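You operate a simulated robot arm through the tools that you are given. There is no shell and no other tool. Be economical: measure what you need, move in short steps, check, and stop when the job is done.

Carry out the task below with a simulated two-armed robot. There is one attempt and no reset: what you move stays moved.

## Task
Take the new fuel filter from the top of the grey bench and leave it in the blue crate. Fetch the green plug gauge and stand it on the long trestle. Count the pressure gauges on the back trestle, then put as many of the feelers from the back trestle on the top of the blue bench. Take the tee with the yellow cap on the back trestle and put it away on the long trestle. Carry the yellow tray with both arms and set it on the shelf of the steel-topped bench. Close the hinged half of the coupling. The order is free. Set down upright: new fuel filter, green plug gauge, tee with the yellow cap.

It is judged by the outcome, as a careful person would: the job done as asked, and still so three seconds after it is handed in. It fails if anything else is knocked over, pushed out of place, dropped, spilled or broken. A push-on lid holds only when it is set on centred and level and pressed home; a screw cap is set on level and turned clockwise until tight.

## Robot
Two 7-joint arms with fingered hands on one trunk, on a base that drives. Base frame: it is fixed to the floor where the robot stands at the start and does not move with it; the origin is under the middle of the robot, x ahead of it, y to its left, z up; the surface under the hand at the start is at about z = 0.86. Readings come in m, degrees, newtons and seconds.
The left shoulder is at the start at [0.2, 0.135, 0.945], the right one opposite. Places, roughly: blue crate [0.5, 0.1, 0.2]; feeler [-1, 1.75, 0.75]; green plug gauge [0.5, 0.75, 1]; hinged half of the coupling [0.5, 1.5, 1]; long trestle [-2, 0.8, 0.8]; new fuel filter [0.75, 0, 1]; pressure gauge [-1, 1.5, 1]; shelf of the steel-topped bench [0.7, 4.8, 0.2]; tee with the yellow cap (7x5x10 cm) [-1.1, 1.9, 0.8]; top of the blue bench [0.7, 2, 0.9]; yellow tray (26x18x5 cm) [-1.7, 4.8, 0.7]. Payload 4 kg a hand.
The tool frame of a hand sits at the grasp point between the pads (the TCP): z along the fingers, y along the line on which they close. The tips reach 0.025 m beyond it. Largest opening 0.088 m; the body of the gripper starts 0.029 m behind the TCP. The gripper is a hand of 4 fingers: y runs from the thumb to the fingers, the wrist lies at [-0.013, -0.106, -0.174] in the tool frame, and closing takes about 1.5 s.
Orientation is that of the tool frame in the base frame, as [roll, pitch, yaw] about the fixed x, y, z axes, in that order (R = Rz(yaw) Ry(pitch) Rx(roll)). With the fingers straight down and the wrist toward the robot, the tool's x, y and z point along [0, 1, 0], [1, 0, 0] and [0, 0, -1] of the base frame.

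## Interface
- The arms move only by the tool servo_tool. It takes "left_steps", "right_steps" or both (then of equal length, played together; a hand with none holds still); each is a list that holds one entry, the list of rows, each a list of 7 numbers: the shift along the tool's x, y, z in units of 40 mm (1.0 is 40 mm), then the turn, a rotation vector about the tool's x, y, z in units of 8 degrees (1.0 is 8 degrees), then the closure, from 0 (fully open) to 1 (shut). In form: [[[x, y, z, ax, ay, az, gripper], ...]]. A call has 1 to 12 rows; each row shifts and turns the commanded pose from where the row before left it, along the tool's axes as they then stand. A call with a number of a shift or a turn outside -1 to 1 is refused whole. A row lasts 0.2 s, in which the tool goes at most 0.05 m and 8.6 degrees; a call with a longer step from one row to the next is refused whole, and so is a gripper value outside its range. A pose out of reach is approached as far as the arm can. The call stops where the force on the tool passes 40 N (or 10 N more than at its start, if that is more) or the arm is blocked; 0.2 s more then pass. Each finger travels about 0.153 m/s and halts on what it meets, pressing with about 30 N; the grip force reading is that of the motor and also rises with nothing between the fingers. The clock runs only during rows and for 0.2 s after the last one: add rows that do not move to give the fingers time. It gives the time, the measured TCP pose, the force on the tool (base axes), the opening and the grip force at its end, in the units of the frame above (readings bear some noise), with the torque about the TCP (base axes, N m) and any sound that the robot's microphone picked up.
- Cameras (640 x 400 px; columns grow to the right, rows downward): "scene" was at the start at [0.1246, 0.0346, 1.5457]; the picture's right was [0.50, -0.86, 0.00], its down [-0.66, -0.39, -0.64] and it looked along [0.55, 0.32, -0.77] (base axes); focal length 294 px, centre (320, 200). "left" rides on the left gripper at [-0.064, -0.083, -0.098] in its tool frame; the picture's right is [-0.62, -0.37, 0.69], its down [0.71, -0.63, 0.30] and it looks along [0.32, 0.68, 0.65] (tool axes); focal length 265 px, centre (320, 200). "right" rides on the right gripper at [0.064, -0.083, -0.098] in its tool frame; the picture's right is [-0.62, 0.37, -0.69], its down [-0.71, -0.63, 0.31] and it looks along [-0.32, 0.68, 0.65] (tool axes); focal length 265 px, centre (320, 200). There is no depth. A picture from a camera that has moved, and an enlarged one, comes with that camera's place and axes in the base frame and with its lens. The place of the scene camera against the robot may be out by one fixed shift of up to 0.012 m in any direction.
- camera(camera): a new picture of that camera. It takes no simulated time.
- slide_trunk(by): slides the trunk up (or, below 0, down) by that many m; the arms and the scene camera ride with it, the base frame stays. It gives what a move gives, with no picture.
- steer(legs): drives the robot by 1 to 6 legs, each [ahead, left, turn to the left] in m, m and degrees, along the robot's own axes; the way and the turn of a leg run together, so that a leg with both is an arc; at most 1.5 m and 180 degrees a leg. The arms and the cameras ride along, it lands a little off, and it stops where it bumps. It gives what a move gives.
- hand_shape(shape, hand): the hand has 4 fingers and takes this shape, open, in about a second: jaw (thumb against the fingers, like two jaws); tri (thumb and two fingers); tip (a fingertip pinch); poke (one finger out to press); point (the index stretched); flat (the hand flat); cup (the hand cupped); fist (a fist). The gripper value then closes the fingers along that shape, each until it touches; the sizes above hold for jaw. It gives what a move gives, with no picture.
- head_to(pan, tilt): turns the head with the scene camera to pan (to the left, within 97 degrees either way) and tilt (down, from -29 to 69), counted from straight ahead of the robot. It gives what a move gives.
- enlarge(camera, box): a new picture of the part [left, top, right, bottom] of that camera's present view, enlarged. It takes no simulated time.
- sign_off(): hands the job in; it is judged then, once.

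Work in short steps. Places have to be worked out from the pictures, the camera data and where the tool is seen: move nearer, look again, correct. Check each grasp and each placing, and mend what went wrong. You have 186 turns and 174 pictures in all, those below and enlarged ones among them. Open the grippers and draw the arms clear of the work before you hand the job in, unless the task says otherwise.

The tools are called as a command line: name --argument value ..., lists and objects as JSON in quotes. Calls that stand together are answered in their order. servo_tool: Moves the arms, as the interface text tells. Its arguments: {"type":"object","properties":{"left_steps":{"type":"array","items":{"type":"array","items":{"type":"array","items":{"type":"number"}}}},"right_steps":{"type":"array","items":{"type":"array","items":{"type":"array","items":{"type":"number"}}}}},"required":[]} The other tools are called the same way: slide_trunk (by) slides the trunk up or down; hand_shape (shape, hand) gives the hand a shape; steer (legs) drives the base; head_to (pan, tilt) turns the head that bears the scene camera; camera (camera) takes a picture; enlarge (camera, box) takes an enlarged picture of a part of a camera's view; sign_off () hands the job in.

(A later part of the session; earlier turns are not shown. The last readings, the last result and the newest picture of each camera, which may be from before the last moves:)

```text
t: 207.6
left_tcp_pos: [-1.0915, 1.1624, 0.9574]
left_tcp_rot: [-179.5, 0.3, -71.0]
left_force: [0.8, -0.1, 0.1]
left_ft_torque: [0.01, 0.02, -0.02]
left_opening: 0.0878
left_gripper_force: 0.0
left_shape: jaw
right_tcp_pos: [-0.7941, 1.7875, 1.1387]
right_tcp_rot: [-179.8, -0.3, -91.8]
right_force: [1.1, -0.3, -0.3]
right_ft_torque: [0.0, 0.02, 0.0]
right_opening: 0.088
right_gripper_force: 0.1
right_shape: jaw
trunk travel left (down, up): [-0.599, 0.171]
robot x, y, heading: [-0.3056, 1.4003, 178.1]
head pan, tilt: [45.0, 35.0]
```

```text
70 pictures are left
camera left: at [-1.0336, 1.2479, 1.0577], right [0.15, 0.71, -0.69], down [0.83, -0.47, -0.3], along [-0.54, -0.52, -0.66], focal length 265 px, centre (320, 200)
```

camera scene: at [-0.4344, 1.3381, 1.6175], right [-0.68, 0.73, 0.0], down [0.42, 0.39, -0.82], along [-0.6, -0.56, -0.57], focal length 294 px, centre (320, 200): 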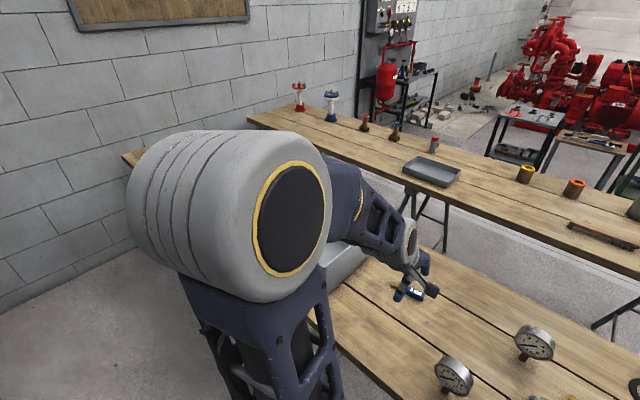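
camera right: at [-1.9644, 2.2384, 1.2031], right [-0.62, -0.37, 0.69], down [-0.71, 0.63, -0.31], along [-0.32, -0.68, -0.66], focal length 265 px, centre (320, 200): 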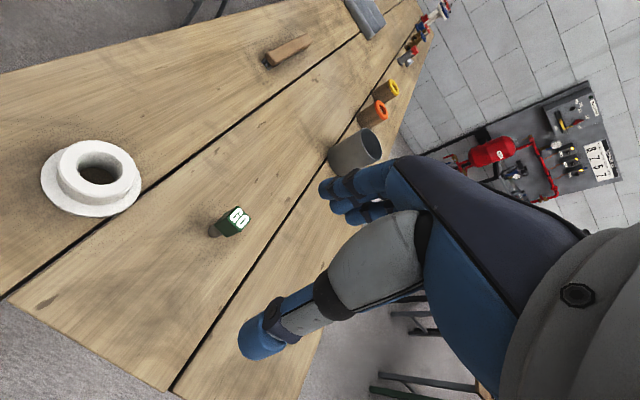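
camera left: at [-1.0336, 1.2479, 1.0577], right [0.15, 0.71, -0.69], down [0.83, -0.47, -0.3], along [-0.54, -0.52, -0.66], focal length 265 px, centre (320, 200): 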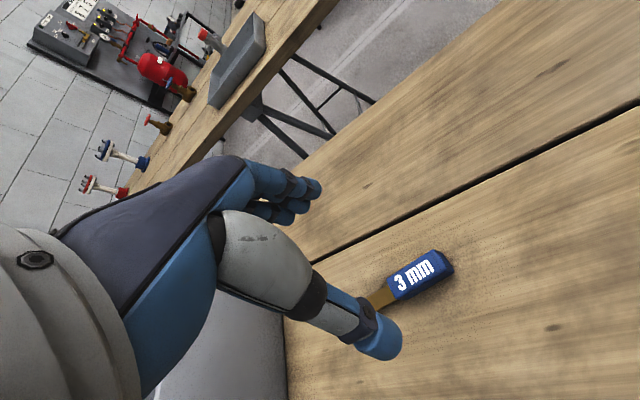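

Closer view: the feeler ("3 mm") lies nearly along y, centre ≈(−1.094, 1.15). I turn back ~17°, correct and descend to TCP z≈0.829, then close.

servo_tool --left_steps '[[[0, 0, 0, 0, 0, 0.7, 0], [0, 0, 0.3, 0, 0, 0.7, 0], [0, 0, 0.3, 0, 0, 0.7, 0], [0.3, 0.06, 0.5, 0, 0, 0, 0], [0, 0, 0.8, 0, 0, 0, 0.2], [0, 0, 0.8, 0, 0, 0, 0.3], [0, 0, 0.4, 0, 0, 0, 0.3], [0, 0, 0, 0, 0, 0, 0.3]]]'

camera --camera "left"

```text
t: 209.3
left_tcp_pos: [-1.094, 1.1496, 0.8331]
left_tcp_rot: [-179.6, 0.3, -87.8]
left_force: [0.2, -0.4, -0.6]
left_ft_torque: [0.01, -0.03, -0.02]
left_opening: 0.0619
left_gripper_force: 0.0
left_shape: jaw
right_tcp_pos: [-0.7942, 1.7883, 1.1392]
right_tcp_rot: [-179.8, -0.3, -91.7]
right_force: [1.0, 0.3, -0.1]
right_ft_torque: [-0.04, 0.01, 0.0]
right_opening: 0.0876
right_gripper_force: 0.1
right_shape: jaw
trunk travel left (down, up): [-0.599, 0.171]
robot x, y, heading: [-0.3095, 1.4006, 178.0]
head pan, tilt: [45.0, 35.0]
```

```text
69 pictures are left
camera left: at [-1.015, 1.2165, 0.9335], right [0.35, 0.64, -0.69], down [0.66, -0.69, -0.31], along [-0.67, -0.35, -0.66], focal length 265 px, centre (320, 200)
```

left: 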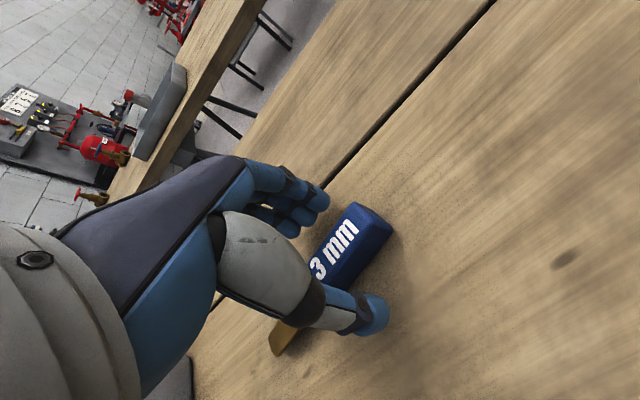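

Handle is between the fingers. Close and lift.

servo_tool --left_steps '[[[0, 0, 0.05, 0, 0, 0, 0.5], [0, 0, 0, 0, 0, 0, 0.7], [0, 0, 0, 0, 0, 0, 0.9], [0, 0, 0, 0, 0, 0, 1], [0, 0, 0, 0, 0, 0, 1], [0, 0, 0, 0, 0, 0, 1], [0, 0, -0.4, 0, 0, 0, 1], [0, 0, -0.9, 0, 0, 0, 1], [0, 0, -0.9, 0, 0, 0, 1]]]'

camera --camera "left"

```text
t: 211.3
left_tcp_pos: [-1.0931, 1.1478, 0.9186]
left_tcp_rot: [-179.4, 0.5, -87.8]
left_force: [-0.9, -0.5, -0.1]
left_ft_torque: [0.01, -0.02, 0.0]
left_opening: 0.014
left_gripper_force: 30.4
left_shape: jaw
right_tcp_pos: [-0.7951, 1.7877, 1.1387]
right_tcp_rot: [-179.8, -0.3, -91.8]
right_force: [0.0, 0.9, -0.7]
right_ft_torque: [0.01, -0.07, 0.05]
right_opening: 0.0878
right_gripper_force: 0.0
right_shape: jaw
trunk travel left (down, up): [-0.599, 0.171]
robot x, y, heading: [-0.3107, 1.3974, 177.9]
head pan, tilt: [45.0, 35.0]
```

```text
68 pictures are left
camera left: at [-1.0128, 1.2139, 1.0195], right [0.35, 0.64, -0.68], down [0.66, -0.69, -0.31], along [-0.67, -0.34, -0.66], focal length 265 px, centre (320, 200)
```

left: 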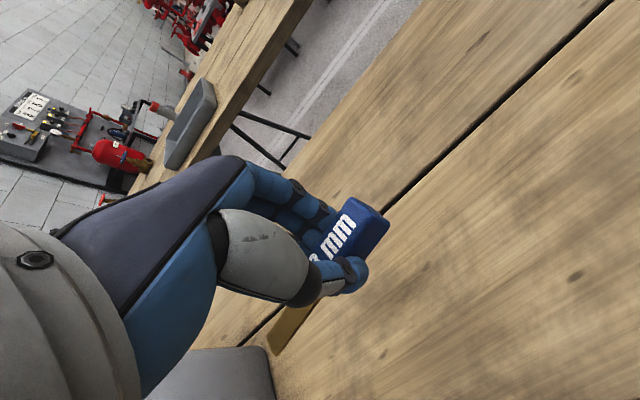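

Blue feeler is held. I raise and retract the left hand (to look into the bin) while bringing the right hand above the yellow feeler at ≈(−1.077, 1.63).

servo_tool --left_steps '[[[0, 0, -0.9, 0, 0, 0, 1], [0, 0, -0.9, 0, 0, 0, 1], [0, 0, -0.9, 0, 0, 0, 1], [0, 0, -0.9, 0, 0, 0, 1], [0, 0, -0.9, 0, 0, 0, 1], [0, -0.9, 0, 0, 0, 0, 1], [0, -0.9, 0, 0, 0, 0, 1], [0, -0.9, 0, 0, 0, 0, 1], [0, -0.9, 0, 0, 0, 0, 1], [0, -0.9, 0, 0, 0, 0, 1], [0, 0, 0, 0, 0, 0, 1], [0, 0, 0, 0, 0, 0, 1]]]' --right_steps '[[[0.5, 0.88, 0, 0, 0, 0, 0], [0.5, 0.88, 0, 0, 0, 0, 0], [0.5, 0.88, 0, 0, 0, 0, 0], [0.5, 0.88, 0, 0, 0, 0, 0], [0.5, 0.88, 0, 0, 0, 0, 0], [0.4, 0.88, 0, 0, 0, 0, 0], [0.4, 0.88, 0, 0, 0, 0, 0], [0.4, 0.88, 0, 0, 0, 0, 0], [0, 0, 0.9, 0, 0, 0, 0], [0, 0, 0.9, 0, 0, 0, 0], [0, 0, 0.9, 0, 0, 0, 0], [0, 0, 0.9, 0, 0, 0, 0]]]'

camera --camera "left"

camera --camera "right"

```text
t: 213.9
left_tcp_pos: [-0.9161, 1.1525, 1.1002]
left_tcp_rot: [-179.6, 0.4, -87.8]
left_force: [0.0, -0.3, -0.2]
left_ft_torque: [0.03, 0.01, -0.02]
left_opening: 0.0141
left_gripper_force: 30.4
left_shape: jaw
right_tcp_pos: [-1.0785, 1.6468, 0.9912]
right_tcp_rot: [-179.9, -0.3, -91.8]
right_force: [-0.2, 0.9, 0.0]
right_ft_torque: [0.01, -0.02, -0.03]
right_opening: 0.088
right_gripper_force: 0.0
right_shape: jaw
trunk travel left (down, up): [-0.599, 0.171]
robot x, y, heading: [-0.3104, 1.4004, 178.1]
head pan, tilt: [45.0, 35.0]
```

```text
67 pictures are left
camera left: at [-0.8364, 1.2184, 1.2002], right [0.35, 0.64, -0.69], down [0.66, -0.69, -0.31], along [-0.67, -0.34, -0.66], focal length 265 px, centre (320, 200)
```

left: 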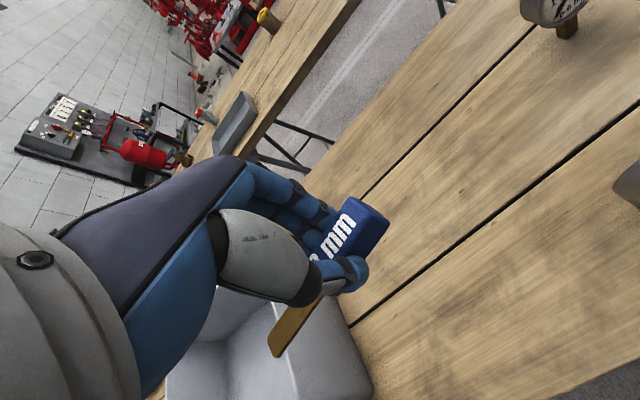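

```text
66 pictures are left
camera right: at [-0.9977, 1.5802, 1.0913], right [-0.35, 0.63, 0.69], down [0.65, 0.69, -0.31], along [-0.67, 0.34, -0.66], focal length 265 px, centre (320, 200)
```

right: 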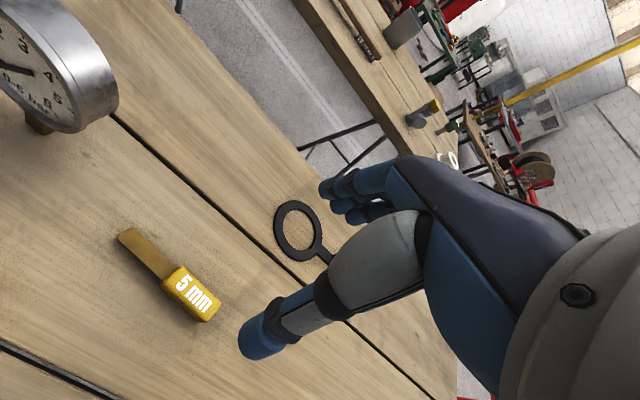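

Yellow feeler ("5 mm") handle centre ≈(−1.066, 1.65), nearly along y. Correct, descend, and close the right hand.

servo_tool --right_steps '[[[-0.07, -0.31, 0.5, 0, 0, 0.7, 0.2], [0, 0, 0.8, 0, 0, 0, 0.3], [0, 0, 0.8, 0, 0, 0, 0.3], [0, 0, 0.8, 0, 0, 0, 0.3], [0, 0, 0.8, 0, 0, 0, 0.3], [0, 0, 0.3, 0, 0, 0, 0.3], [0, 0, 0, 0, 0, 0, 0.5], [0, 0, 0, 0, 0, 0, 0.7], [0, 0, 0, 0, 0, 0, 0.9], [0, 0, 0, 0, 0, 0, 1], [0, 0, 0, 0, 0, 0, 1], [0, 0, 0, 0, 0, 0, 1]]]'

camera --camera "right"

```text
t: 216.6
left_tcp_pos: [-0.9166, 1.1522, 1.1023]
left_tcp_rot: [-179.6, 0.5, -87.7]
left_force: [0.5, -0.4, 0.5]
left_ft_torque: [0.0, -0.02, 0.01]
left_opening: 0.0141
left_gripper_force: 29.6
left_shape: jaw
right_tcp_pos: [-1.0574, 1.659, 0.8445]
right_tcp_rot: [179.9, -0.4, -97.4]
right_force: [-1.2, 0.5, 26.8]
right_ft_torque: [0.0, 0.19, -0.18]
right_opening: 0.0132
right_gripper_force: 30.3
right_shape: jaw
right hand out of reach, approached as far as the arm can: row 5, 6
trunk travel left (down, up): [-0.599, 0.171]
robot x, y, heading: [-0.3092, 1.3982, 178.2]
head pan, tilt: [45.0, 35.0]
```

```text
65 pictures are left
camera right: at [-0.9819, 1.5835, 0.9442], right [-0.28, 0.67, 0.69], down [0.72, 0.63, -0.31], along [-0.64, 0.41, -0.65], focal length 265 px, centre (320, 200)
```

right: 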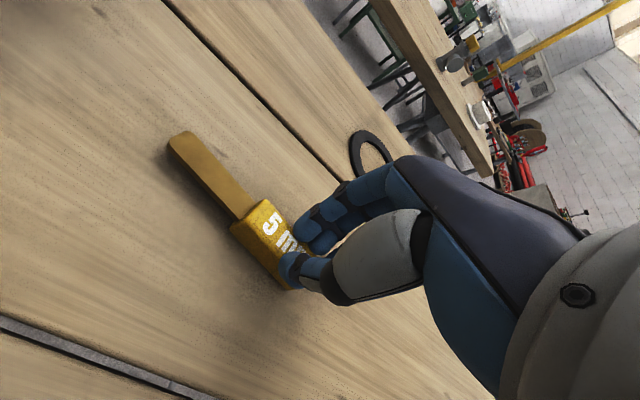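

Grip at 13 mm near the handle's end, with some upward force. I lift gently and check.

servo_tool --right_steps '[[[0, 0, -0.3, 0, 0, 0, 1], [0, 0, -0.6, 0, 0, 0, 1], [0, 0, -0.8, 0, 0, 0, 1]]]'

camera --camera "right"

head_to --pan -10 --tilt 40

camera --camera "scene"

```text
t: 217.3
left_tcp_pos: [-0.9164, 1.1533, 1.0998]
left_tcp_rot: [-179.6, 0.4, -87.8]
left_force: [0.3, -0.4, -1.3]
left_ft_torque: [-0.02, 0.01, 0.05]
left_opening: 0.0144
left_gripper_force: 30.4
left_shape: jaw
right_tcp_pos: [-1.0556, 1.6597, 0.911]
right_tcp_rot: [-179.7, -0.1, -97.4]
right_force: [-0.3, -1.4, -1.0]
right_ft_torque: [0.02, -0.02, -0.01]
right_opening: 0.0117
right_gripper_force: 29.3
right_shape: jaw
trunk travel left (down, up): [-0.599, 0.171]
robot x, y, heading: [-0.3068, 1.401, 178.1]
head pan, tilt: [45.0, 35.0]
```

```text
64 pictures are left
camera right: at [-0.9813, 1.5844, 1.0105], right [-0.29, 0.67, 0.69], down [0.72, 0.63, -0.3], along [-0.63, 0.41, -0.66], focal length 265 px, centre (320, 200)
```

right: 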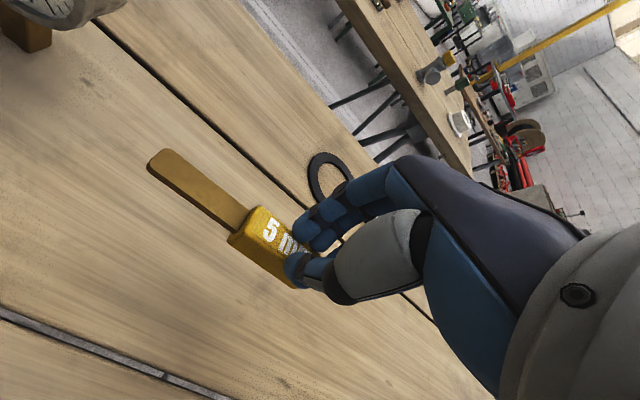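

```text
t: 218.6
left_tcp_pos: [-0.9172, 1.1523, 1.1004]
left_tcp_rot: [-179.5, 0.4, -87.8]
left_force: [0.0, -0.2, -0.1]
left_ft_torque: [0.01, 0.03, 0.0]
left_opening: 0.0144
left_gripper_force: 29.6
left_shape: jaw
right_tcp_pos: [-1.0555, 1.6593, 0.9108]
right_tcp_rot: [-179.7, -0.3, -97.4]
right_force: [-0.9, -0.8, -0.4]
right_ft_torque: [0.04, 0.0, -0.01]
right_opening: 0.0117
right_gripper_force: 29.9
right_shape: jaw
trunk travel left (down, up): [-0.599, 0.171]
robot x, y, heading: [-0.3058, 1.397, 178.1]
head pan, tilt: [-10.0, 40.0]
```

```text
63 pictures are left
camera scene: at [-0.4533, 1.4157, 1.61], right [0.21, 0.98, 0.0], down [0.63, -0.13, -0.77], along [-0.75, 0.16, -0.64], focal length 294 px, centre (320, 200)
```

scene: 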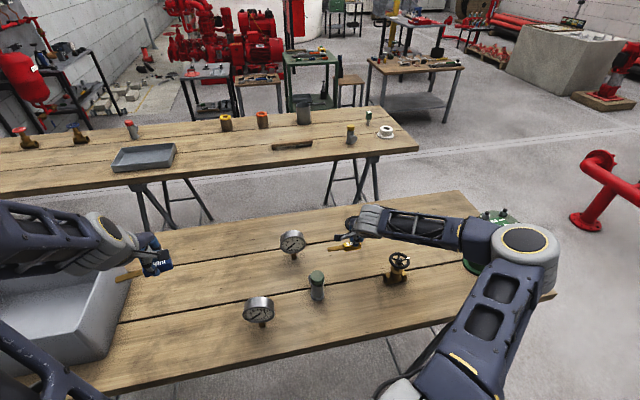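

Yellow feeler is lifted. The right elbow is near the green stand, so I raise the hand straight up first, then look at the stand.

servo_tool --right_steps '[[[0, 0, -0.8, 0, 0, 0, 1], [0, 0, -0.8, 0, 0, 0, 1], [0, 0, -0.8, 0, 0, 0, 1], [0, 0, -0.8, 0, 0, 0, 1], [0, 0, -0.8, 0, 0, 0, 1], [0.2, -0.8, 0, 0, 0, 0, 1], [0.2, -0.8, 0, 0, 0, 0, 1], [0.2, -0.8, 0, 0, 0, 0, 1], [0.2, -0.8, 0, 0, 0, 0, 1]]]'

camera --camera "scene"

camera --camera "right"

```text
t: 220.6
left_tcp_pos: [-0.9158, 1.1527, 1.0998]
left_tcp_rot: [-179.7, 0.4, -87.8]
left_force: [-0.4, -0.2, -0.5]
left_ft_torque: [-0.04, 0.02, 0.0]
left_opening: 0.014
left_gripper_force: 30.3
left_shape: jaw
right_tcp_pos: [-0.9347, 1.6102, 1.0688]
right_tcp_rot: [-179.8, -0.3, -97.5]
right_force: [-0.2, -0.5, -0.7]
right_ft_torque: [0.01, 0.0, 0.02]
right_opening: 0.0117
right_gripper_force: 30.2
right_shape: jaw
trunk travel left (down, up): [-0.599, 0.171]
robot x, y, heading: [-0.3098, 1.4031, 178.1]
head pan, tilt: [-10.0, 40.0]
```

```text
62 pictures are left
camera scene: at [-0.4536, 1.4159, 1.6099], right [0.21, 0.98, 0.0], down [0.63, -0.13, -0.77], along [-0.75, 0.16, -0.64], focal length 294 px, centre (320, 200)
```

scene: 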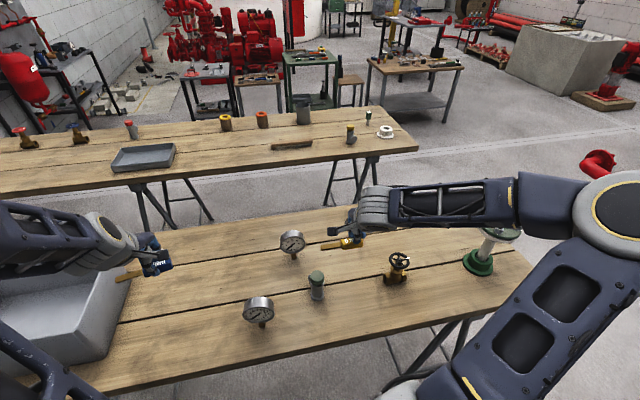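

```text
61 pictures are left
camera right: at [-0.8607, 1.536, 1.1681], right [-0.29, 0.67, 0.69], down [0.72, 0.62, -0.3], along [-0.63, 0.41, -0.66], focal length 265 px, centre (320, 200)
```

right: 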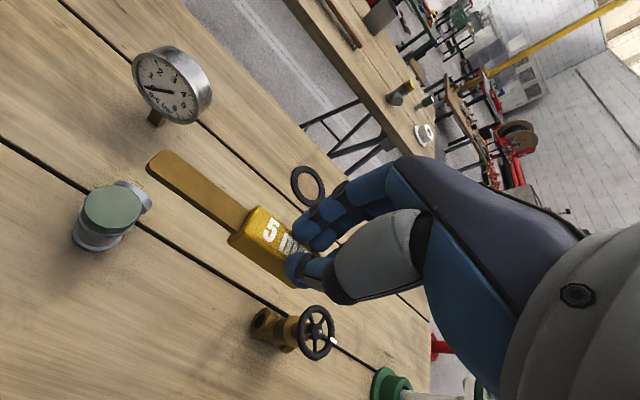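

Stand intact. I raise the trunk 0.15 m for clearance, back off slightly, and drive right to the open area, then turn around to face the benches.

slide_trunk --by 0.15

steer --legs '[[-0.1, 0, 1.8], [0, -1.4, 0], [0, -0.3, 0]]'

steer --legs '[[0.1, 0, 0], [0, 0, 90], [0, 0, 90]]'

head_to --pan -60 --tilt 30

camera --camera "scene"

```text
t: 222.3
left_tcp_pos: [-0.9159, 1.1514, 1.2518]
left_tcp_rot: [-179.6, 0.4, -87.9]
left_force: [0.2, 0.2, -0.6]
left_ft_torque: [-0.02, 0.0, 0.0]
left_opening: 0.0139
left_gripper_force: 30.1
left_shape: jaw
right_tcp_pos: [-0.935, 1.6116, 1.2192]
right_tcp_rot: [-179.8, -0.3, -97.5]
right_force: [0.1, -0.1, -0.7]
right_ft_torque: [-0.03, 0.01, -0.01]
right_opening: 0.0116
right_gripper_force: 29.9
right_shape: jaw
trunk travel left (down, up): [-0.749, 0.021]
robot x, y, heading: [-0.3095, 1.4017, 178.0]
head pan, tilt: [-10.0, 40.0]
```

```text
t: 231.8
left_tcp_pos: [-0.8201, 2.8436, 1.2506]
left_tcp_rot: [-179.6, 0.5, -84.8]
left_force: [-0.3, -0.4, 0.3]
left_ft_torque: [0.01, 0.0, -0.03]
left_opening: 0.0138
left_gripper_force: 29.1
left_shape: jaw
right_tcp_pos: [-0.8609, 3.3004, 1.2188]
right_tcp_rot: [-179.8, -0.3, -94.4]
right_force: [0.4, -0.4, -0.4]
right_ft_torque: [0.01, -0.01, 0.0]
right_opening: 0.0116
right_gripper_force: 30.1
right_shape: jaw
trunk travel left (down, up): [-0.749, 0.021]
robot x, y, heading: [-0.2226, 3.1205, -178.8]
head pan, tilt: [-10.0, 40.0]
```

```text
t: 240.8
left_tcp_pos: [0.2411, 3.4468, 1.251]
left_tcp_rot: [-179.6, 0.4, 99.7]
left_force: [-0.4, -0.5, -1.1]
left_ft_torque: [0.01, 0.0, 0.0]
left_opening: 0.0138
left_gripper_force: 30.0
left_shape: jaw
right_tcp_pos: [0.3209, 2.9953, 1.218]
right_tcp_rot: [-179.8, -0.3, 90.0]
right_force: [0.3, -0.2, 0.2]
right_ft_torque: [-0.01, 0.0, -0.01]
right_opening: 0.0097
right_gripper_force: 29.9
right_shape: jaw
trunk travel left (down, up): [-0.749, 0.021]
robot x, y, heading: [-0.3289, 3.1227, 5.6]
head pan, tilt: [-10.0, 40.0]
```

```text
t: 242.0
left_tcp_pos: [0.2411, 3.4462, 1.2497]
left_tcp_rot: [-179.6, 0.4, 99.7]
left_force: [-0.2, -0.1, -0.4]
left_ft_torque: [-0.01, 0.01, -0.02]
left_opening: 0.0138
left_gripper_force: 30.2
left_shape: jaw
right_tcp_pos: [0.3194, 2.9936, 1.2186]
right_tcp_rot: [-179.8, -0.3, 90.1]
right_force: [0.0, 0.0, -0.4]
right_ft_torque: [-0.01, 0.03, 0.01]
right_opening: 0.0097
right_gripper_force: 30.0
right_shape: jaw
trunk travel left (down, up): [-0.749, 0.021]
robot x, y, heading: [-0.3252, 3.1191, 5.6]
head pan, tilt: [-60.0, 30.0]
```

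```text
60 pictures are left
camera scene: at [-0.2151, 3.0493, 1.7753], right [-0.81, -0.58, 0.0], down [-0.29, 0.41, -0.87], along [0.51, -0.7, -0.5], focal length 294 px, centre (320, 200)
```

scene: 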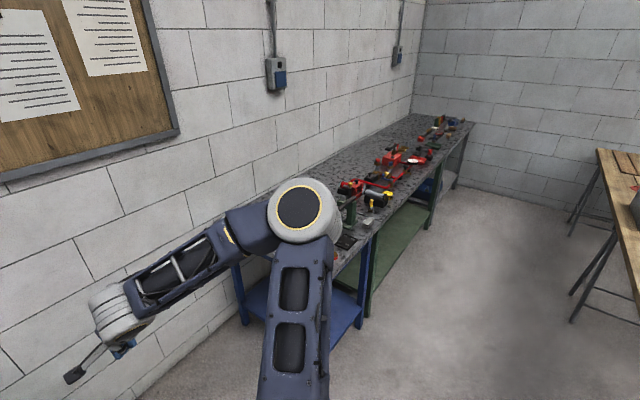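

I check the right grip, straighten, back a little and drive right toward the blue bench.

camera --camera "right"

steer --legs '[[-0.08, 0, -5.6], [0, -0.7, 0]]'

head_to --pan -10 --tilt 40

camera --camera "scene"

```text
59 pictures are left
camera right: at [0.2368, 3.0573, 1.3183], right [0.37, -0.62, 0.69], down [-0.63, -0.71, -0.31], along [0.68, -0.32, -0.66], focal length 265 px, centre (320, 200)
```

right: 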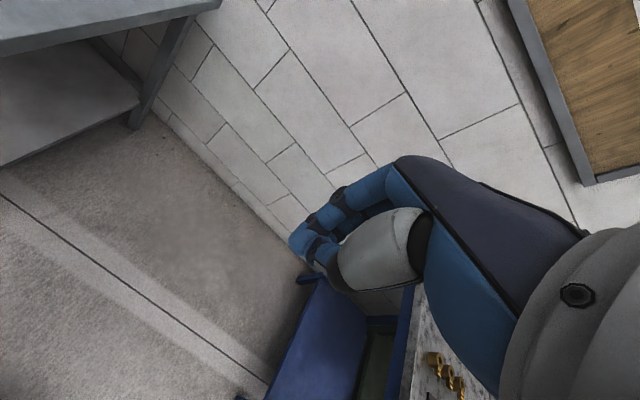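

```text
t: 246.5
left_tcp_pos: [0.1909, 2.6745, 1.251]
left_tcp_rot: [-179.6, 0.3, 93.7]
left_force: [-0.2, 0.3, -1.0]
left_ft_torque: [0.03, 0.0, -0.02]
left_opening: 0.014
left_gripper_force: 30.3
left_shape: jaw
right_tcp_pos: [0.2202, 2.217, 1.2186]
right_tcp_rot: [-179.7, -0.3, 84.1]
right_force: [-0.8, 0.7, 0.2]
right_ft_torque: [-0.05, 0.0, -0.03]
right_opening: 0.0094
right_gripper_force: 30.2
right_shape: jaw
trunk travel left (down, up): [-0.749, 0.021]
robot x, y, heading: [-0.4083, 2.4155, -0.4]
head pan, tilt: [-60.0, 30.0]
```

```text
t: 247.7
left_tcp_pos: [0.1906, 2.6742, 1.251]
left_tcp_rot: [-179.6, 0.4, 93.6]
left_force: [-0.5, 0.7, 0.2]
left_ft_torque: [-0.01, 0.01, 0.02]
left_opening: 0.0138
left_gripper_force: 29.4
left_shape: jaw
right_tcp_pos: [0.2206, 2.2168, 1.2183]
right_tcp_rot: [-179.7, -0.3, 84.2]
right_force: [0.5, 1.0, 0.2]
right_ft_torque: [-0.01, -0.01, -0.01]
right_opening: 0.0095
right_gripper_force: 30.2
right_shape: jaw
trunk travel left (down, up): [-0.749, 0.021]
robot x, y, heading: [-0.4132, 2.4145, -0.2]
head pan, tilt: [-10.0, 40.0]
```

```text
58 pictures are left
camera scene: at [-0.266, 2.3913, 1.76], right [-0.18, -0.98, 0.0], down [-0.63, 0.12, -0.77], along [0.75, -0.14, -0.64], focal length 294 px, centre (320, 200)
```

scene: 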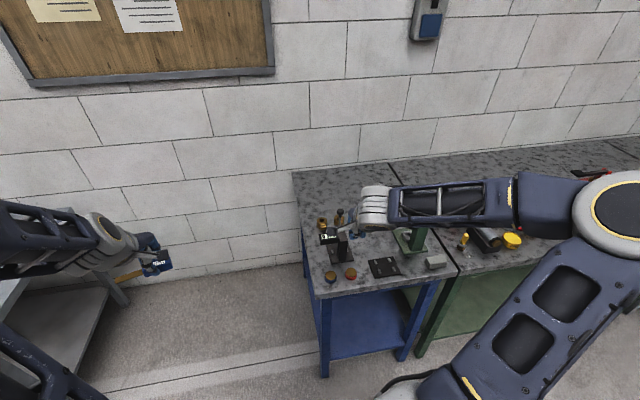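

The yellow feeler slipped out during the turn — I will retrieve it. First I zoom on the blue bench to choose a free place for the blue feeler.

enlarge --camera "scene" --box '[280, 150, 470, 300]'

head_to --pan 75 --tilt 50

camera --camera "scene"

```text
2.67 times, centred on (375, 225) of scene
camera zoom: at [-0.266, 2.3913, 1.76], right [-0.18, -0.98, 0.0], down [-0.63, 0.12, -0.77], along [0.75, -0.14, -0.64], focal length 785 px, centre (173, 133)
```

zoom: 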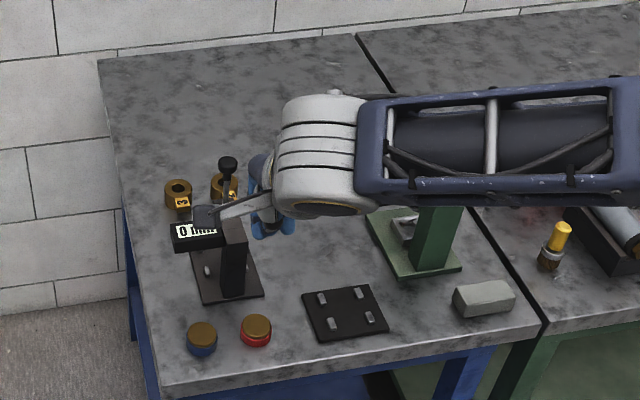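

```text
t: 249.3
left_tcp_pos: [0.1904, 2.6744, 1.2501]
left_tcp_rot: [-179.6, 0.4, 93.7]
left_force: [0.0, 0.1, -0.9]
left_ft_torque: [0.0, 0.02, 0.04]
left_opening: 0.0141
left_gripper_force: 30.2
left_shape: jaw
right_tcp_pos: [0.221, 2.2174, 1.2175]
right_tcp_rot: [-179.9, -0.3, 84.1]
right_force: [0.3, 0.2, 0.6]
right_ft_torque: [-0.01, 0.01, 0.0]
right_opening: 0.0094
right_gripper_force: 30.1
right_shape: jaw
trunk travel left (down, up): [-0.749, 0.021]
robot x, y, heading: [-0.4109, 2.4108, -0.5]
head pan, tilt: [75.0, 50.0]
```

```text
56 pictures are left
camera scene: at [-0.3291, 2.4809, 1.7458], right [0.96, -0.27, 0.0], down [-0.2, -0.74, -0.64], along [0.17, 0.62, -0.77], focal length 294 px, centre (320, 200)
```

scene: 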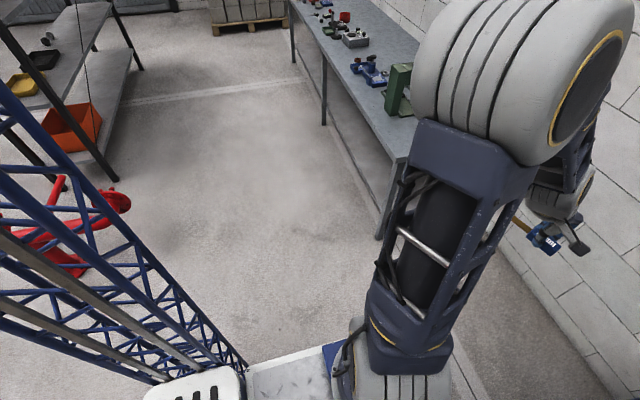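

Floor visible here shows no feeler yet. I move the empty right hand aside, shift the base right to bring the left hand over the bench, and look.

servo_tool --right_steps '[[[-0.8, -0.4, 0, 0, 0, 0, 0.5], [-0.8, -0.4, 0, 0, 0, 0, 0], [-0.8, -0.4, 0, 0, 0, 0, 0], [-0.8, -0.4, 0, 0, 0, 0, 0]]]'

steer --legs '[[0.02, -0.58, 0.5]]'

head_to --pan 12 --tilt 45

camera --camera "scene"

camera --camera "left"

```text
t: 250.3
left_tcp_pos: [0.1907, 2.6749, 1.2495]
left_tcp_rot: [-179.6, 0.4, 93.7]
left_force: [0.1, 0.0, 0.0]
left_ft_torque: [-0.03, -0.01, 0.01]
left_opening: 0.014
left_gripper_force: 29.6
left_shape: jaw
right_tcp_pos: [0.144, 2.0957, 1.2183]
right_tcp_rot: [-179.7, -0.3, 84.0]
right_force: [0.2, 0.1, 0.1]
right_ft_torque: [0.0, -0.01, -0.02]
right_opening: 0.0877
right_gripper_force: 0.2
right_shape: jaw
trunk travel left (down, up): [-0.749, 0.021]
robot x, y, heading: [-0.4083, 2.4135, -0.5]
head pan, tilt: [75.0, 50.0]
```

```text
t: 253.6
left_tcp_pos: [0.2062, 2.0906, 1.2512]
left_tcp_rot: [-179.7, 0.5, 93.8]
left_force: [0.3, 0.2, -0.2]
left_ft_torque: [-0.03, -0.02, -0.02]
left_opening: 0.0137
left_gripper_force: 29.9
left_shape: jaw
right_tcp_pos: [0.1607, 1.5115, 1.2185]
right_tcp_rot: [-179.8, -0.3, 84.1]
right_force: [-0.1, 1.0, 0.7]
right_ft_torque: [-0.04, -0.01, 0.02]
right_opening: 0.0878
right_gripper_force: 0.1
right_shape: jaw
trunk travel left (down, up): [-0.749, 0.021]
robot x, y, heading: [-0.3941, 1.8293, -0.1]
head pan, tilt: [75.0, 50.0]
```

```text
t: 254.9
left_tcp_pos: [0.2075, 2.0901, 1.251]
left_tcp_rot: [-179.6, 0.5, 93.8]
left_force: [0.3, 0.9, -1.2]
left_ft_torque: [-0.03, -0.04, 0.0]
left_opening: 0.0138
left_gripper_force: 30.4
left_shape: jaw
right_tcp_pos: [0.1613, 1.5116, 1.2189]
right_tcp_rot: [-179.8, -0.4, 84.1]
right_force: [0.6, 0.0, -0.6]
right_ft_torque: [0.02, -0.01, 0.0]
right_opening: 0.0877
right_gripper_force: 0.0
right_shape: jaw
trunk travel left (down, up): [-0.749, 0.021]
robot x, y, heading: [-0.395, 1.8269, -0.5]
head pan, tilt: [12.0, 45.0]
```

```text
55 pictures are left
camera scene: at [-0.2535, 1.8388, 1.7527], right [0.2, -0.98, 0.0], down [-0.69, -0.14, -0.71], along [0.69, 0.14, -0.71], focal length 294 px, centre (320, 200)
```

scene: 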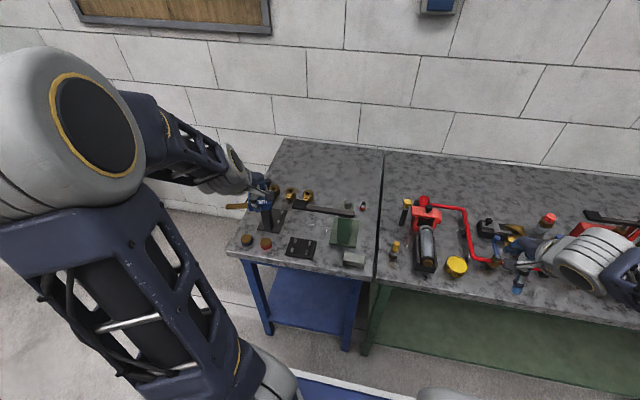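

```text
54 pictures are left
camera left: at [0.1277, 2.0216, 1.3502], right [-0.33, -0.65, -0.69], down [-0.68, 0.67, -0.31], along [0.66, 0.36, -0.66], focal length 265 px, centre (320, 200)
```

left: 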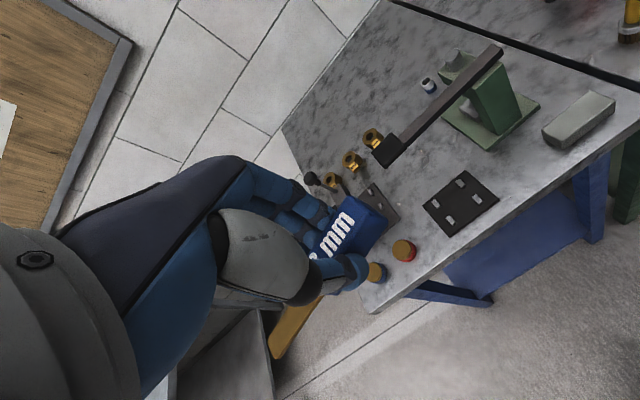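

I zoom to measure the free patches on the blue bench.

enlarge --camera "scene" --box '[220, 130, 390, 270]'

enlarge --camera "left" --box '[270, 0, 640, 310]'

```text
2.86 times, centred on (305, 200) of scene
camera zoom: at [-0.2535, 1.8388, 1.7527], right [0.2, -0.98, 0.0], down [-0.69, -0.14, -0.71], along [0.69, 0.14, -0.71], focal length 842 px, centre (363, 200)
```

zoom: 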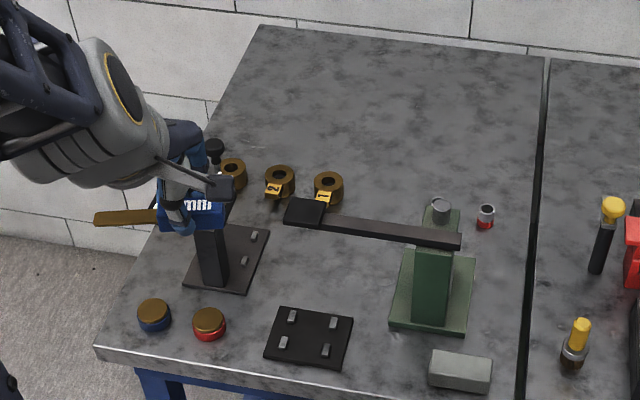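

```text
1.29 times, centred on (455, 155) of left
camera zoom: at [0.1277, 2.0216, 1.3502], right [-0.33, -0.65, -0.69], down [-0.68, 0.67, -0.31], along [0.66, 0.36, -0.66], focal length 342 px, centre (146, 258)
```

zoom: 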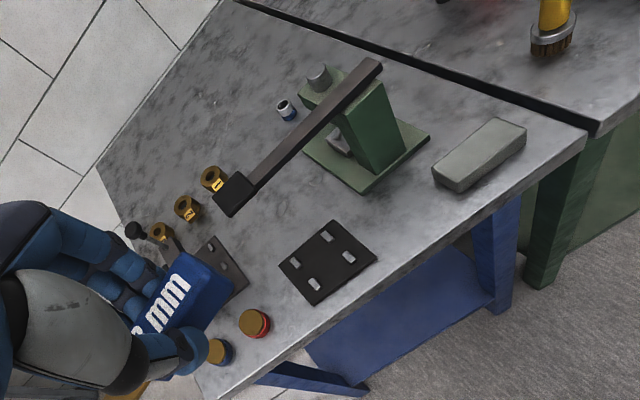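

The lever end is at (0.47, 2.06, 0.975); free area lies behind it. I choose (0.72, 2.0): drive 0.31 m ahead, lower the trunk, and extend the left hand there.

steer --legs '[[0.31, 0, 0]]'

slide_trunk --by -0.13

servo_tool --left_steps '[[[-0.4, 0.85, 0, 0, 0, 0, 1], [-0.4, 0.85, 0, 0, 0, 0, 1], [-0.4, 0.85, 0, 0, 0, 0, 1], [-0.4, 0.85, 0, 0, 0, 0, 1], [-0.4, 0.85, 0, 0, 0, 0, 1], [-0.4, 0.7, 0, 0, 0, 0, 1]]]'

camera --camera "left"

camera --camera "scene"

```text
t: 257.0
left_tcp_pos: [0.522, 2.0808, 1.2504]
left_tcp_rot: [-179.6, 0.3, 93.2]
left_force: [0.3, 0.1, -0.7]
left_ft_torque: [0.02, 0.02, 0.02]
left_opening: 0.0139
left_gripper_force: 29.2
left_shape: jaw
right_tcp_pos: [0.4699, 1.5021, 1.2182]
right_tcp_rot: [-179.8, -0.3, 83.5]
right_force: [-0.2, -0.4, -0.2]
right_ft_torque: [0.02, -0.01, 0.02]
right_opening: 0.0878
right_gripper_force: 0.1
right_shape: jaw
trunk travel left (down, up): [-0.749, 0.021]
robot x, y, heading: [-0.0803, 1.8241, -1.0]
head pan, tilt: [12.0, 45.0]
```

```text
t: 258.6
left_tcp_pos: [0.5214, 2.0811, 1.1205]
left_tcp_rot: [-179.6, 0.4, 93.2]
left_force: [0.1, -0.3, -1.4]
left_ft_torque: [0.02, -0.01, -0.01]
left_opening: 0.0139
left_gripper_force: 29.6
left_shape: jaw
right_tcp_pos: [0.4692, 1.5023, 1.0885]
right_tcp_rot: [-179.8, -0.3, 83.5]
right_force: [-0.1, -0.5, -0.5]
right_ft_torque: [0.0, 0.02, -0.02]
right_opening: 0.0878
right_gripper_force: 0.2
right_shape: jaw
trunk travel left (down, up): [-0.619, 0.151]
robot x, y, heading: [-0.0774, 1.8259, -1.0]
head pan, tilt: [12.0, 45.0]
```

```text
t: 260.0
left_tcp_pos: [0.7232, 1.9947, 1.1214]
left_tcp_rot: [-179.6, 0.3, 93.2]
left_force: [0.0, 0.4, -0.1]
left_ft_torque: [0.0, -0.03, 0.0]
left_opening: 0.0139
left_gripper_force: 29.4
left_shape: jaw
right_tcp_pos: [0.469, 1.5028, 1.0886]
right_tcp_rot: [-179.7, -0.3, 83.6]
right_force: [0.4, -0.4, -0.1]
right_ft_torque: [-0.02, 0.01, 0.02]
right_opening: 0.0879
right_gripper_force: 0.0
right_shape: jaw
trunk travel left (down, up): [-0.619, 0.151]
robot x, y, heading: [-0.0803, 1.8209, -0.9]
head pan, tilt: [12.0, 45.0]
```

```text
51 pictures are left
camera left: at [0.6439, 1.9263, 1.2217], right [-0.34, -0.65, -0.69], down [-0.67, 0.68, -0.31], along [0.66, 0.36, -0.66], focal length 265 px, centre (320, 200)
```

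left: 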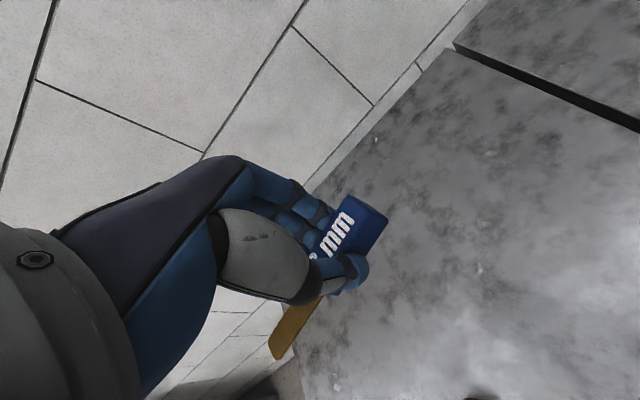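

```text
50 pictures are left
camera scene: at [0.0587, 1.834, 1.6227], right [0.19, -0.98, 0.0], down [-0.69, -0.14, -0.71], along [0.69, 0.14, -0.71], focal length 294 px, centre (320, 200)
```

scene: 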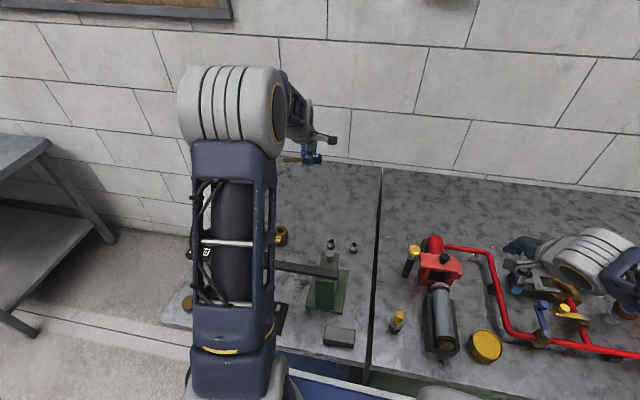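

Clear space below. Descend to just above the surface, then slowly to contact.

servo_tool --left_steps '[[[0, 0, 0.9, 0, 0, 0, 1], [0, 0, 0.9, 0, 0, 0, 1], [0, 0, 0.9, 0, 0, 0, 1], [0, 0, 0.9, 0, 0, 0, 1], [0, 0, 0.9, 0, 0, 0, 1], [0, 0, 0.7, 0, 0, 0, 1], [0, 0, 0.15, 0, 0, 0, 1], [0, 0, 0.1, 0, 0, 0, 1], [0, 0, 0, 0, 0, 0, 1]]]'

camera --camera "left"

```text
t: 262.0
left_tcp_pos: [0.723, 1.9936, 0.9019]
left_tcp_rot: [-179.7, 0.4, 93.1]
left_force: [-0.6, -1.0, -0.4]
left_ft_torque: [0.01, 0.02, 0.03]
left_opening: 0.0139
left_gripper_force: 30.4
left_shape: jaw
right_tcp_pos: [0.4694, 1.5027, 1.088]
right_tcp_rot: [-179.7, -0.2, 83.6]
right_force: [0.6, -0.4, -0.6]
right_ft_torque: [0.01, -0.01, 0.0]
right_opening: 0.0878
right_gripper_force: 0.1
right_shape: jaw
trunk travel left (down, up): [-0.619, 0.151]
robot x, y, heading: [-0.08, 1.8224, -0.9]
head pan, tilt: [12.0, 45.0]
```

```text
49 pictures are left
camera left: at [0.6438, 1.9254, 1.0015], right [-0.34, -0.65, -0.69], down [-0.67, 0.68, -0.31], along [0.66, 0.36, -0.66], focal length 265 px, centre (320, 200)
```

left: 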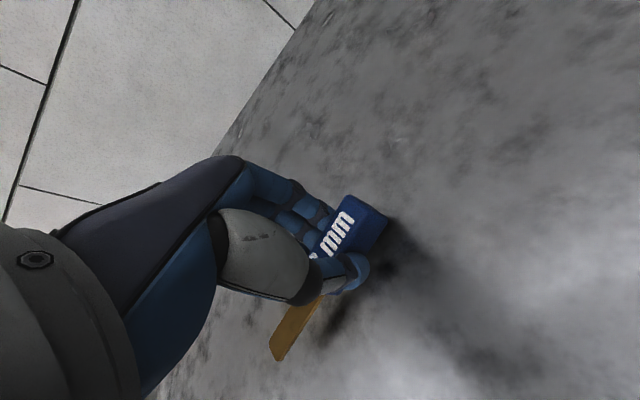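

servo_tool --left_steps '[[[0, 0, 0.12, 0, 0, 0, 1], [0, 0, 0.12, 0, 0, 0, 1], [0, 0, 0.12, 0, 0, 0, 1], [0, 0, 0.08, 0, 0, 0, 1], [0, 0, 0, 0, 0, 0, 1]]]'

```text
t: 263.4
left_tcp_pos: [0.7264, 1.9951, 0.8896]
left_tcp_rot: [179.4, 0.4, 93.2]
left_force: [-3.9, 0.1, 17.3]
left_ft_torque: [-0.03, 0.08, -0.04]
left_opening: 0.016
left_gripper_force: 30.3
left_shape: jaw
right_tcp_pos: [0.4684, 1.5028, 1.0881]
right_tcp_rot: [-179.7, -0.3, 83.5]
right_force: [-0.2, 0.1, -0.1]
right_ft_torque: [-0.01, -0.02, -0.01]
right_opening: 0.0878
right_gripper_force: 0.1
right_shape: jaw
trunk travel left (down, up): [-0.619, 0.151]
robot x, y, heading: [-0.0822, 1.8246, -0.8]
head pan, tilt: [12.0, 45.0]
stopped in row 5 (left hand): the force on the tool passed its limit at 40 N (the readings are from after the stop); the commanded pose is now the measured one
```

Touching. I ease up 2 mm, release, and lift.

servo_tool --left_steps '[[[0, 0, -0.05, 0, 0, 0, 1], [0, 0, 0, 0, 0, 0, 0.75], [0, 0, 0, 0, 0, 0, 0.6], [0, 0, 0, 0, 0, 0, 0.4], [0, 0, 0, 0, 0, 0, 0.3], [0, 0, -0.3, 0, 0, 0, 0.3], [0, 0, -0.9, 0, 0, 0, 0.2], [0, 0, -0.9, 0, 0, 0, 0], [0, 0, -0.9, 0, 0, 0, 0], [0, 0, -0.9, 0, 0, 0, 0], [0, 0, -0.9, 0, 0, 0, 0], [0, 0, -0.9, 0, 0, 0, 0]]]'

camera --camera "left"

```text
t: 265.9
left_tcp_pos: [0.7257, 1.9942, 1.1166]
left_tcp_rot: [179.9, 0.5, 93.3]
left_force: [-0.1, 1.0, -0.2]
left_ft_torque: [-0.03, 0.05, 0.01]
left_opening: 0.088
left_gripper_force: 0.2
left_shape: jaw
right_tcp_pos: [0.4687, 1.5015, 1.0892]
right_tcp_rot: [-179.8, -0.3, 83.4]
right_force: [-0.5, -0.6, -0.3]
right_ft_torque: [0.0, 0.03, -0.02]
right_opening: 0.0878
right_gripper_force: 0.0
right_shape: jaw
trunk travel left (down, up): [-0.619, 0.151]
robot x, y, heading: [-0.0776, 1.8223, -0.8]
head pan, tilt: [12.0, 45.0]
```

```text
48 pictures are left
camera left: at [0.6448, 1.9257, 1.2161], right [-0.33, -0.65, -0.69], down [-0.67, 0.68, -0.31], along [0.67, 0.36, -0.65], focal length 265 px, centre (320, 200)
```

left: 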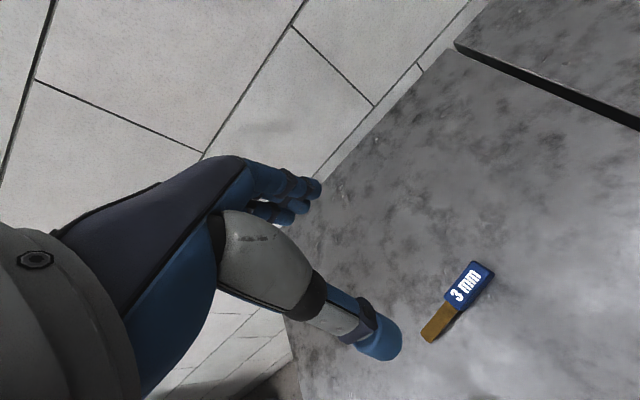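

Blue feeler is on the blue bench. I retract, back away and search the floor around the turning place for the yellow one.

servo_tool --left_steps '[[[0.4, -0.85, -0.3, 0, 0, 0, 0], [0.4, -0.85, -0.3, 0, 0, 0, 0], [0.4, -0.85, -0.3, 0, 0, 0, 0], [0.4, -0.85, 0, 0, 0, 0, 0], [0.4, -0.85, 0, 0, 0, 0, 0], [0.4, -0.7, 0, 0, 0, 0, 0]]]'

steer --legs '[[-0.32, 0, 0.8]]'

head_to --pan 97 --tilt 35

camera --camera "scene"

```text
t: 267.4
left_tcp_pos: [0.5223, 2.08, 1.152]
left_tcp_rot: [179.9, 0.5, 93.2]
left_force: [-0.1, 0.4, -1.0]
left_ft_torque: [0.01, 0.01, -0.02]
left_opening: 0.0879
left_gripper_force: 0.0
left_shape: jaw
right_tcp_pos: [0.4697, 1.502, 1.0892]
right_tcp_rot: [-179.8, -0.3, 83.5]
right_force: [-0.4, 0.1, -0.6]
right_ft_torque: [-0.01, 0.04, -0.02]
right_opening: 0.088
right_gripper_force: 0.1
right_shape: jaw
trunk travel left (down, up): [-0.619, 0.151]
robot x, y, heading: [-0.087, 1.8248, -0.9]
head pan, tilt: [12.0, 45.0]
```

```text
t: 269.5
left_tcp_pos: [0.1884, 2.0914, 1.1527]
left_tcp_rot: [179.8, 0.4, 94.0]
left_force: [0.1, -0.3, 0.2]
left_ft_torque: [-0.02, 0.01, 0.0]
left_opening: 0.0876
left_gripper_force: 0.0
left_shape: jaw
right_tcp_pos: [0.1414, 1.5127, 1.0879]
right_tcp_rot: [-179.9, -0.3, 84.1]
right_force: [0.7, 0.7, 0.3]
right_ft_torque: [0.03, 0.02, -0.01]
right_opening: 0.0878
right_gripper_force: 0.1
right_shape: jaw
trunk travel left (down, up): [-0.619, 0.151]
robot x, y, heading: [-0.413, 1.8305, -0.3]
head pan, tilt: [12.0, 45.0]
```

```text
t: 271.1
left_tcp_pos: [0.1881, 2.0908, 1.1507]
left_tcp_rot: [179.8, 0.4, 94.0]
left_force: [-0.5, 0.4, 0.4]
left_ft_torque: [0.04, 0.03, -0.02]
left_opening: 0.0877
left_gripper_force: 0.0
left_shape: jaw
right_tcp_pos: [0.1423, 1.5122, 1.0887]
right_tcp_rot: [-179.8, -0.2, 84.1]
right_force: [-0.4, 0.5, -0.8]
right_ft_torque: [0.01, 0.0, -0.03]
right_opening: 0.0879
right_gripper_force: 0.1
right_shape: jaw
trunk travel left (down, up): [-0.619, 0.151]
robot x, y, heading: [-0.4076, 1.8267, -0.3]
head pan, tilt: [97.0, 35.0]
```

```text
47 pictures are left
camera scene: at [-0.3624, 1.9098, 1.6375], right [0.99, 0.12, 0.0], down [0.07, -0.57, -0.82], along [-0.1, 0.81, -0.57], focal length 294 px, centre (320, 200)
```

scene: 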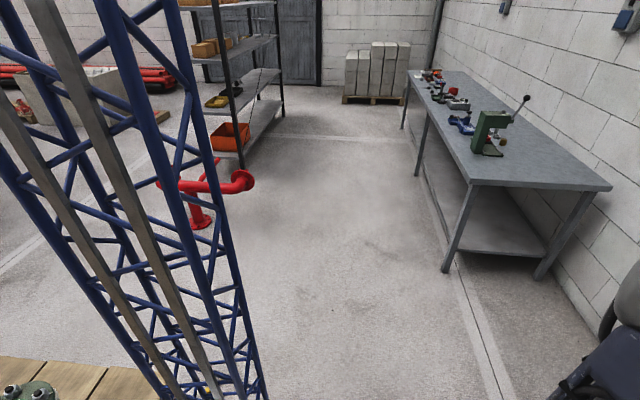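

A yellow speck shows near (208, 388) behind the mast; I zoom.

enlarge --camera "scene" --box '[140, 330, 280, 400]'

```text
4.57 times, centred on (210, 365) of scene
camera zoom: at [-0.3624, 1.9098, 1.6375], right [0.99, 0.12, 0.0], down [0.07, -0.57, -0.82], along [-0.1, 0.81, -0.57], focal length 1346 px, centre (823, -554)
```

zoom: 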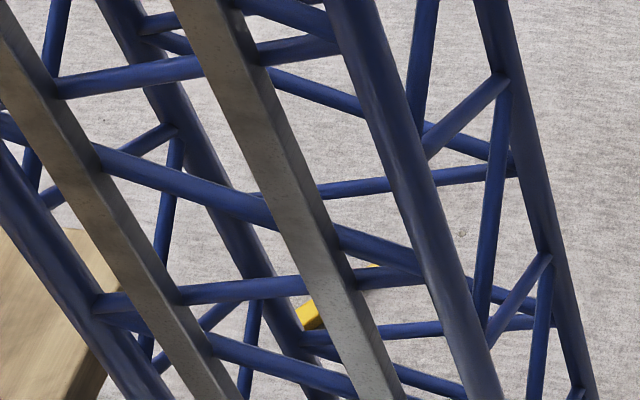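

The yellow feeler lies on the floor at about (−0.98, 2.52), just off the trestle end. I drive there, facing −y.

steer --legs '[[0, 1.32, 0], [0, 0, -90], [0, -0.34, 0]]'

head_to --pan -15 --tilt 60

camera --camera "scene"

```text
t: 283.3
left_tcp_pos: [-0.4957, 2.5287, 1.1527]
left_tcp_rot: [179.9, 0.4, 3.7]
left_force: [0.3, 0.5, -0.4]
left_ft_torque: [-0.01, -0.03, 0.02]
left_opening: 0.0881
left_gripper_force: 0.1
left_shape: jaw
right_tcp_pos: [-1.0743, 2.5774, 1.089]
right_tcp_rot: [-179.9, -0.2, -5.9]
right_force: [-0.2, 0.7, 0.5]
right_ft_torque: [-0.03, -0.01, 0.0]
right_opening: 0.0877
right_gripper_force: 0.0
right_shape: jaw
trunk travel left (down, up): [-0.619, 0.151]
robot x, y, heading: [-0.7571, 3.1289, -90.3]
head pan, tilt: [97.0, 35.0]
```

```text
t: 285.2
left_tcp_pos: [-0.4951, 2.5289, 1.152]
left_tcp_rot: [179.8, 0.3, 3.7]
left_force: [-0.4, -0.2, 0.4]
left_ft_torque: [0.01, 0.0, -0.01]
left_opening: 0.0876
left_gripper_force: 0.1
left_shape: jaw
right_tcp_pos: [-1.0737, 2.577, 1.0888]
right_tcp_rot: [-179.9, -0.3, -6.0]
right_force: [-0.8, -0.3, 0.2]
right_ft_torque: [0.0, -0.01, 0.02]
right_opening: 0.0877
right_gripper_force: 0.1
right_shape: jaw
trunk travel left (down, up): [-0.619, 0.151]
robot x, y, heading: [-0.7602, 3.1324, -90.7]
head pan, tilt: [-15.0, 60.0]
```

```text
45 pictures are left
camera scene: at [-0.7761, 3.0015, 1.6032], right [-0.96, 0.27, 0.0], down [0.23, 0.83, -0.5], along [-0.13, -0.48, -0.87], focal length 294 px, centre (320, 200)
```

scene: 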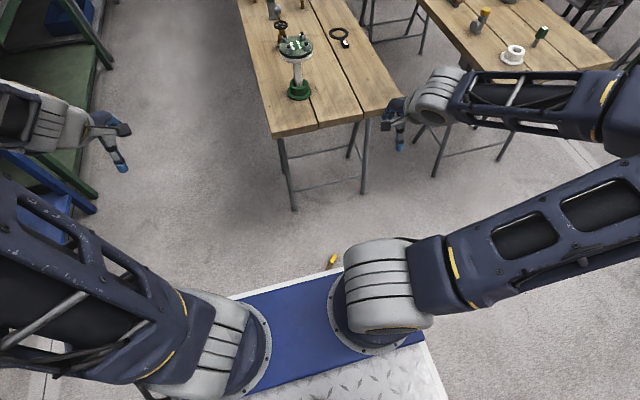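

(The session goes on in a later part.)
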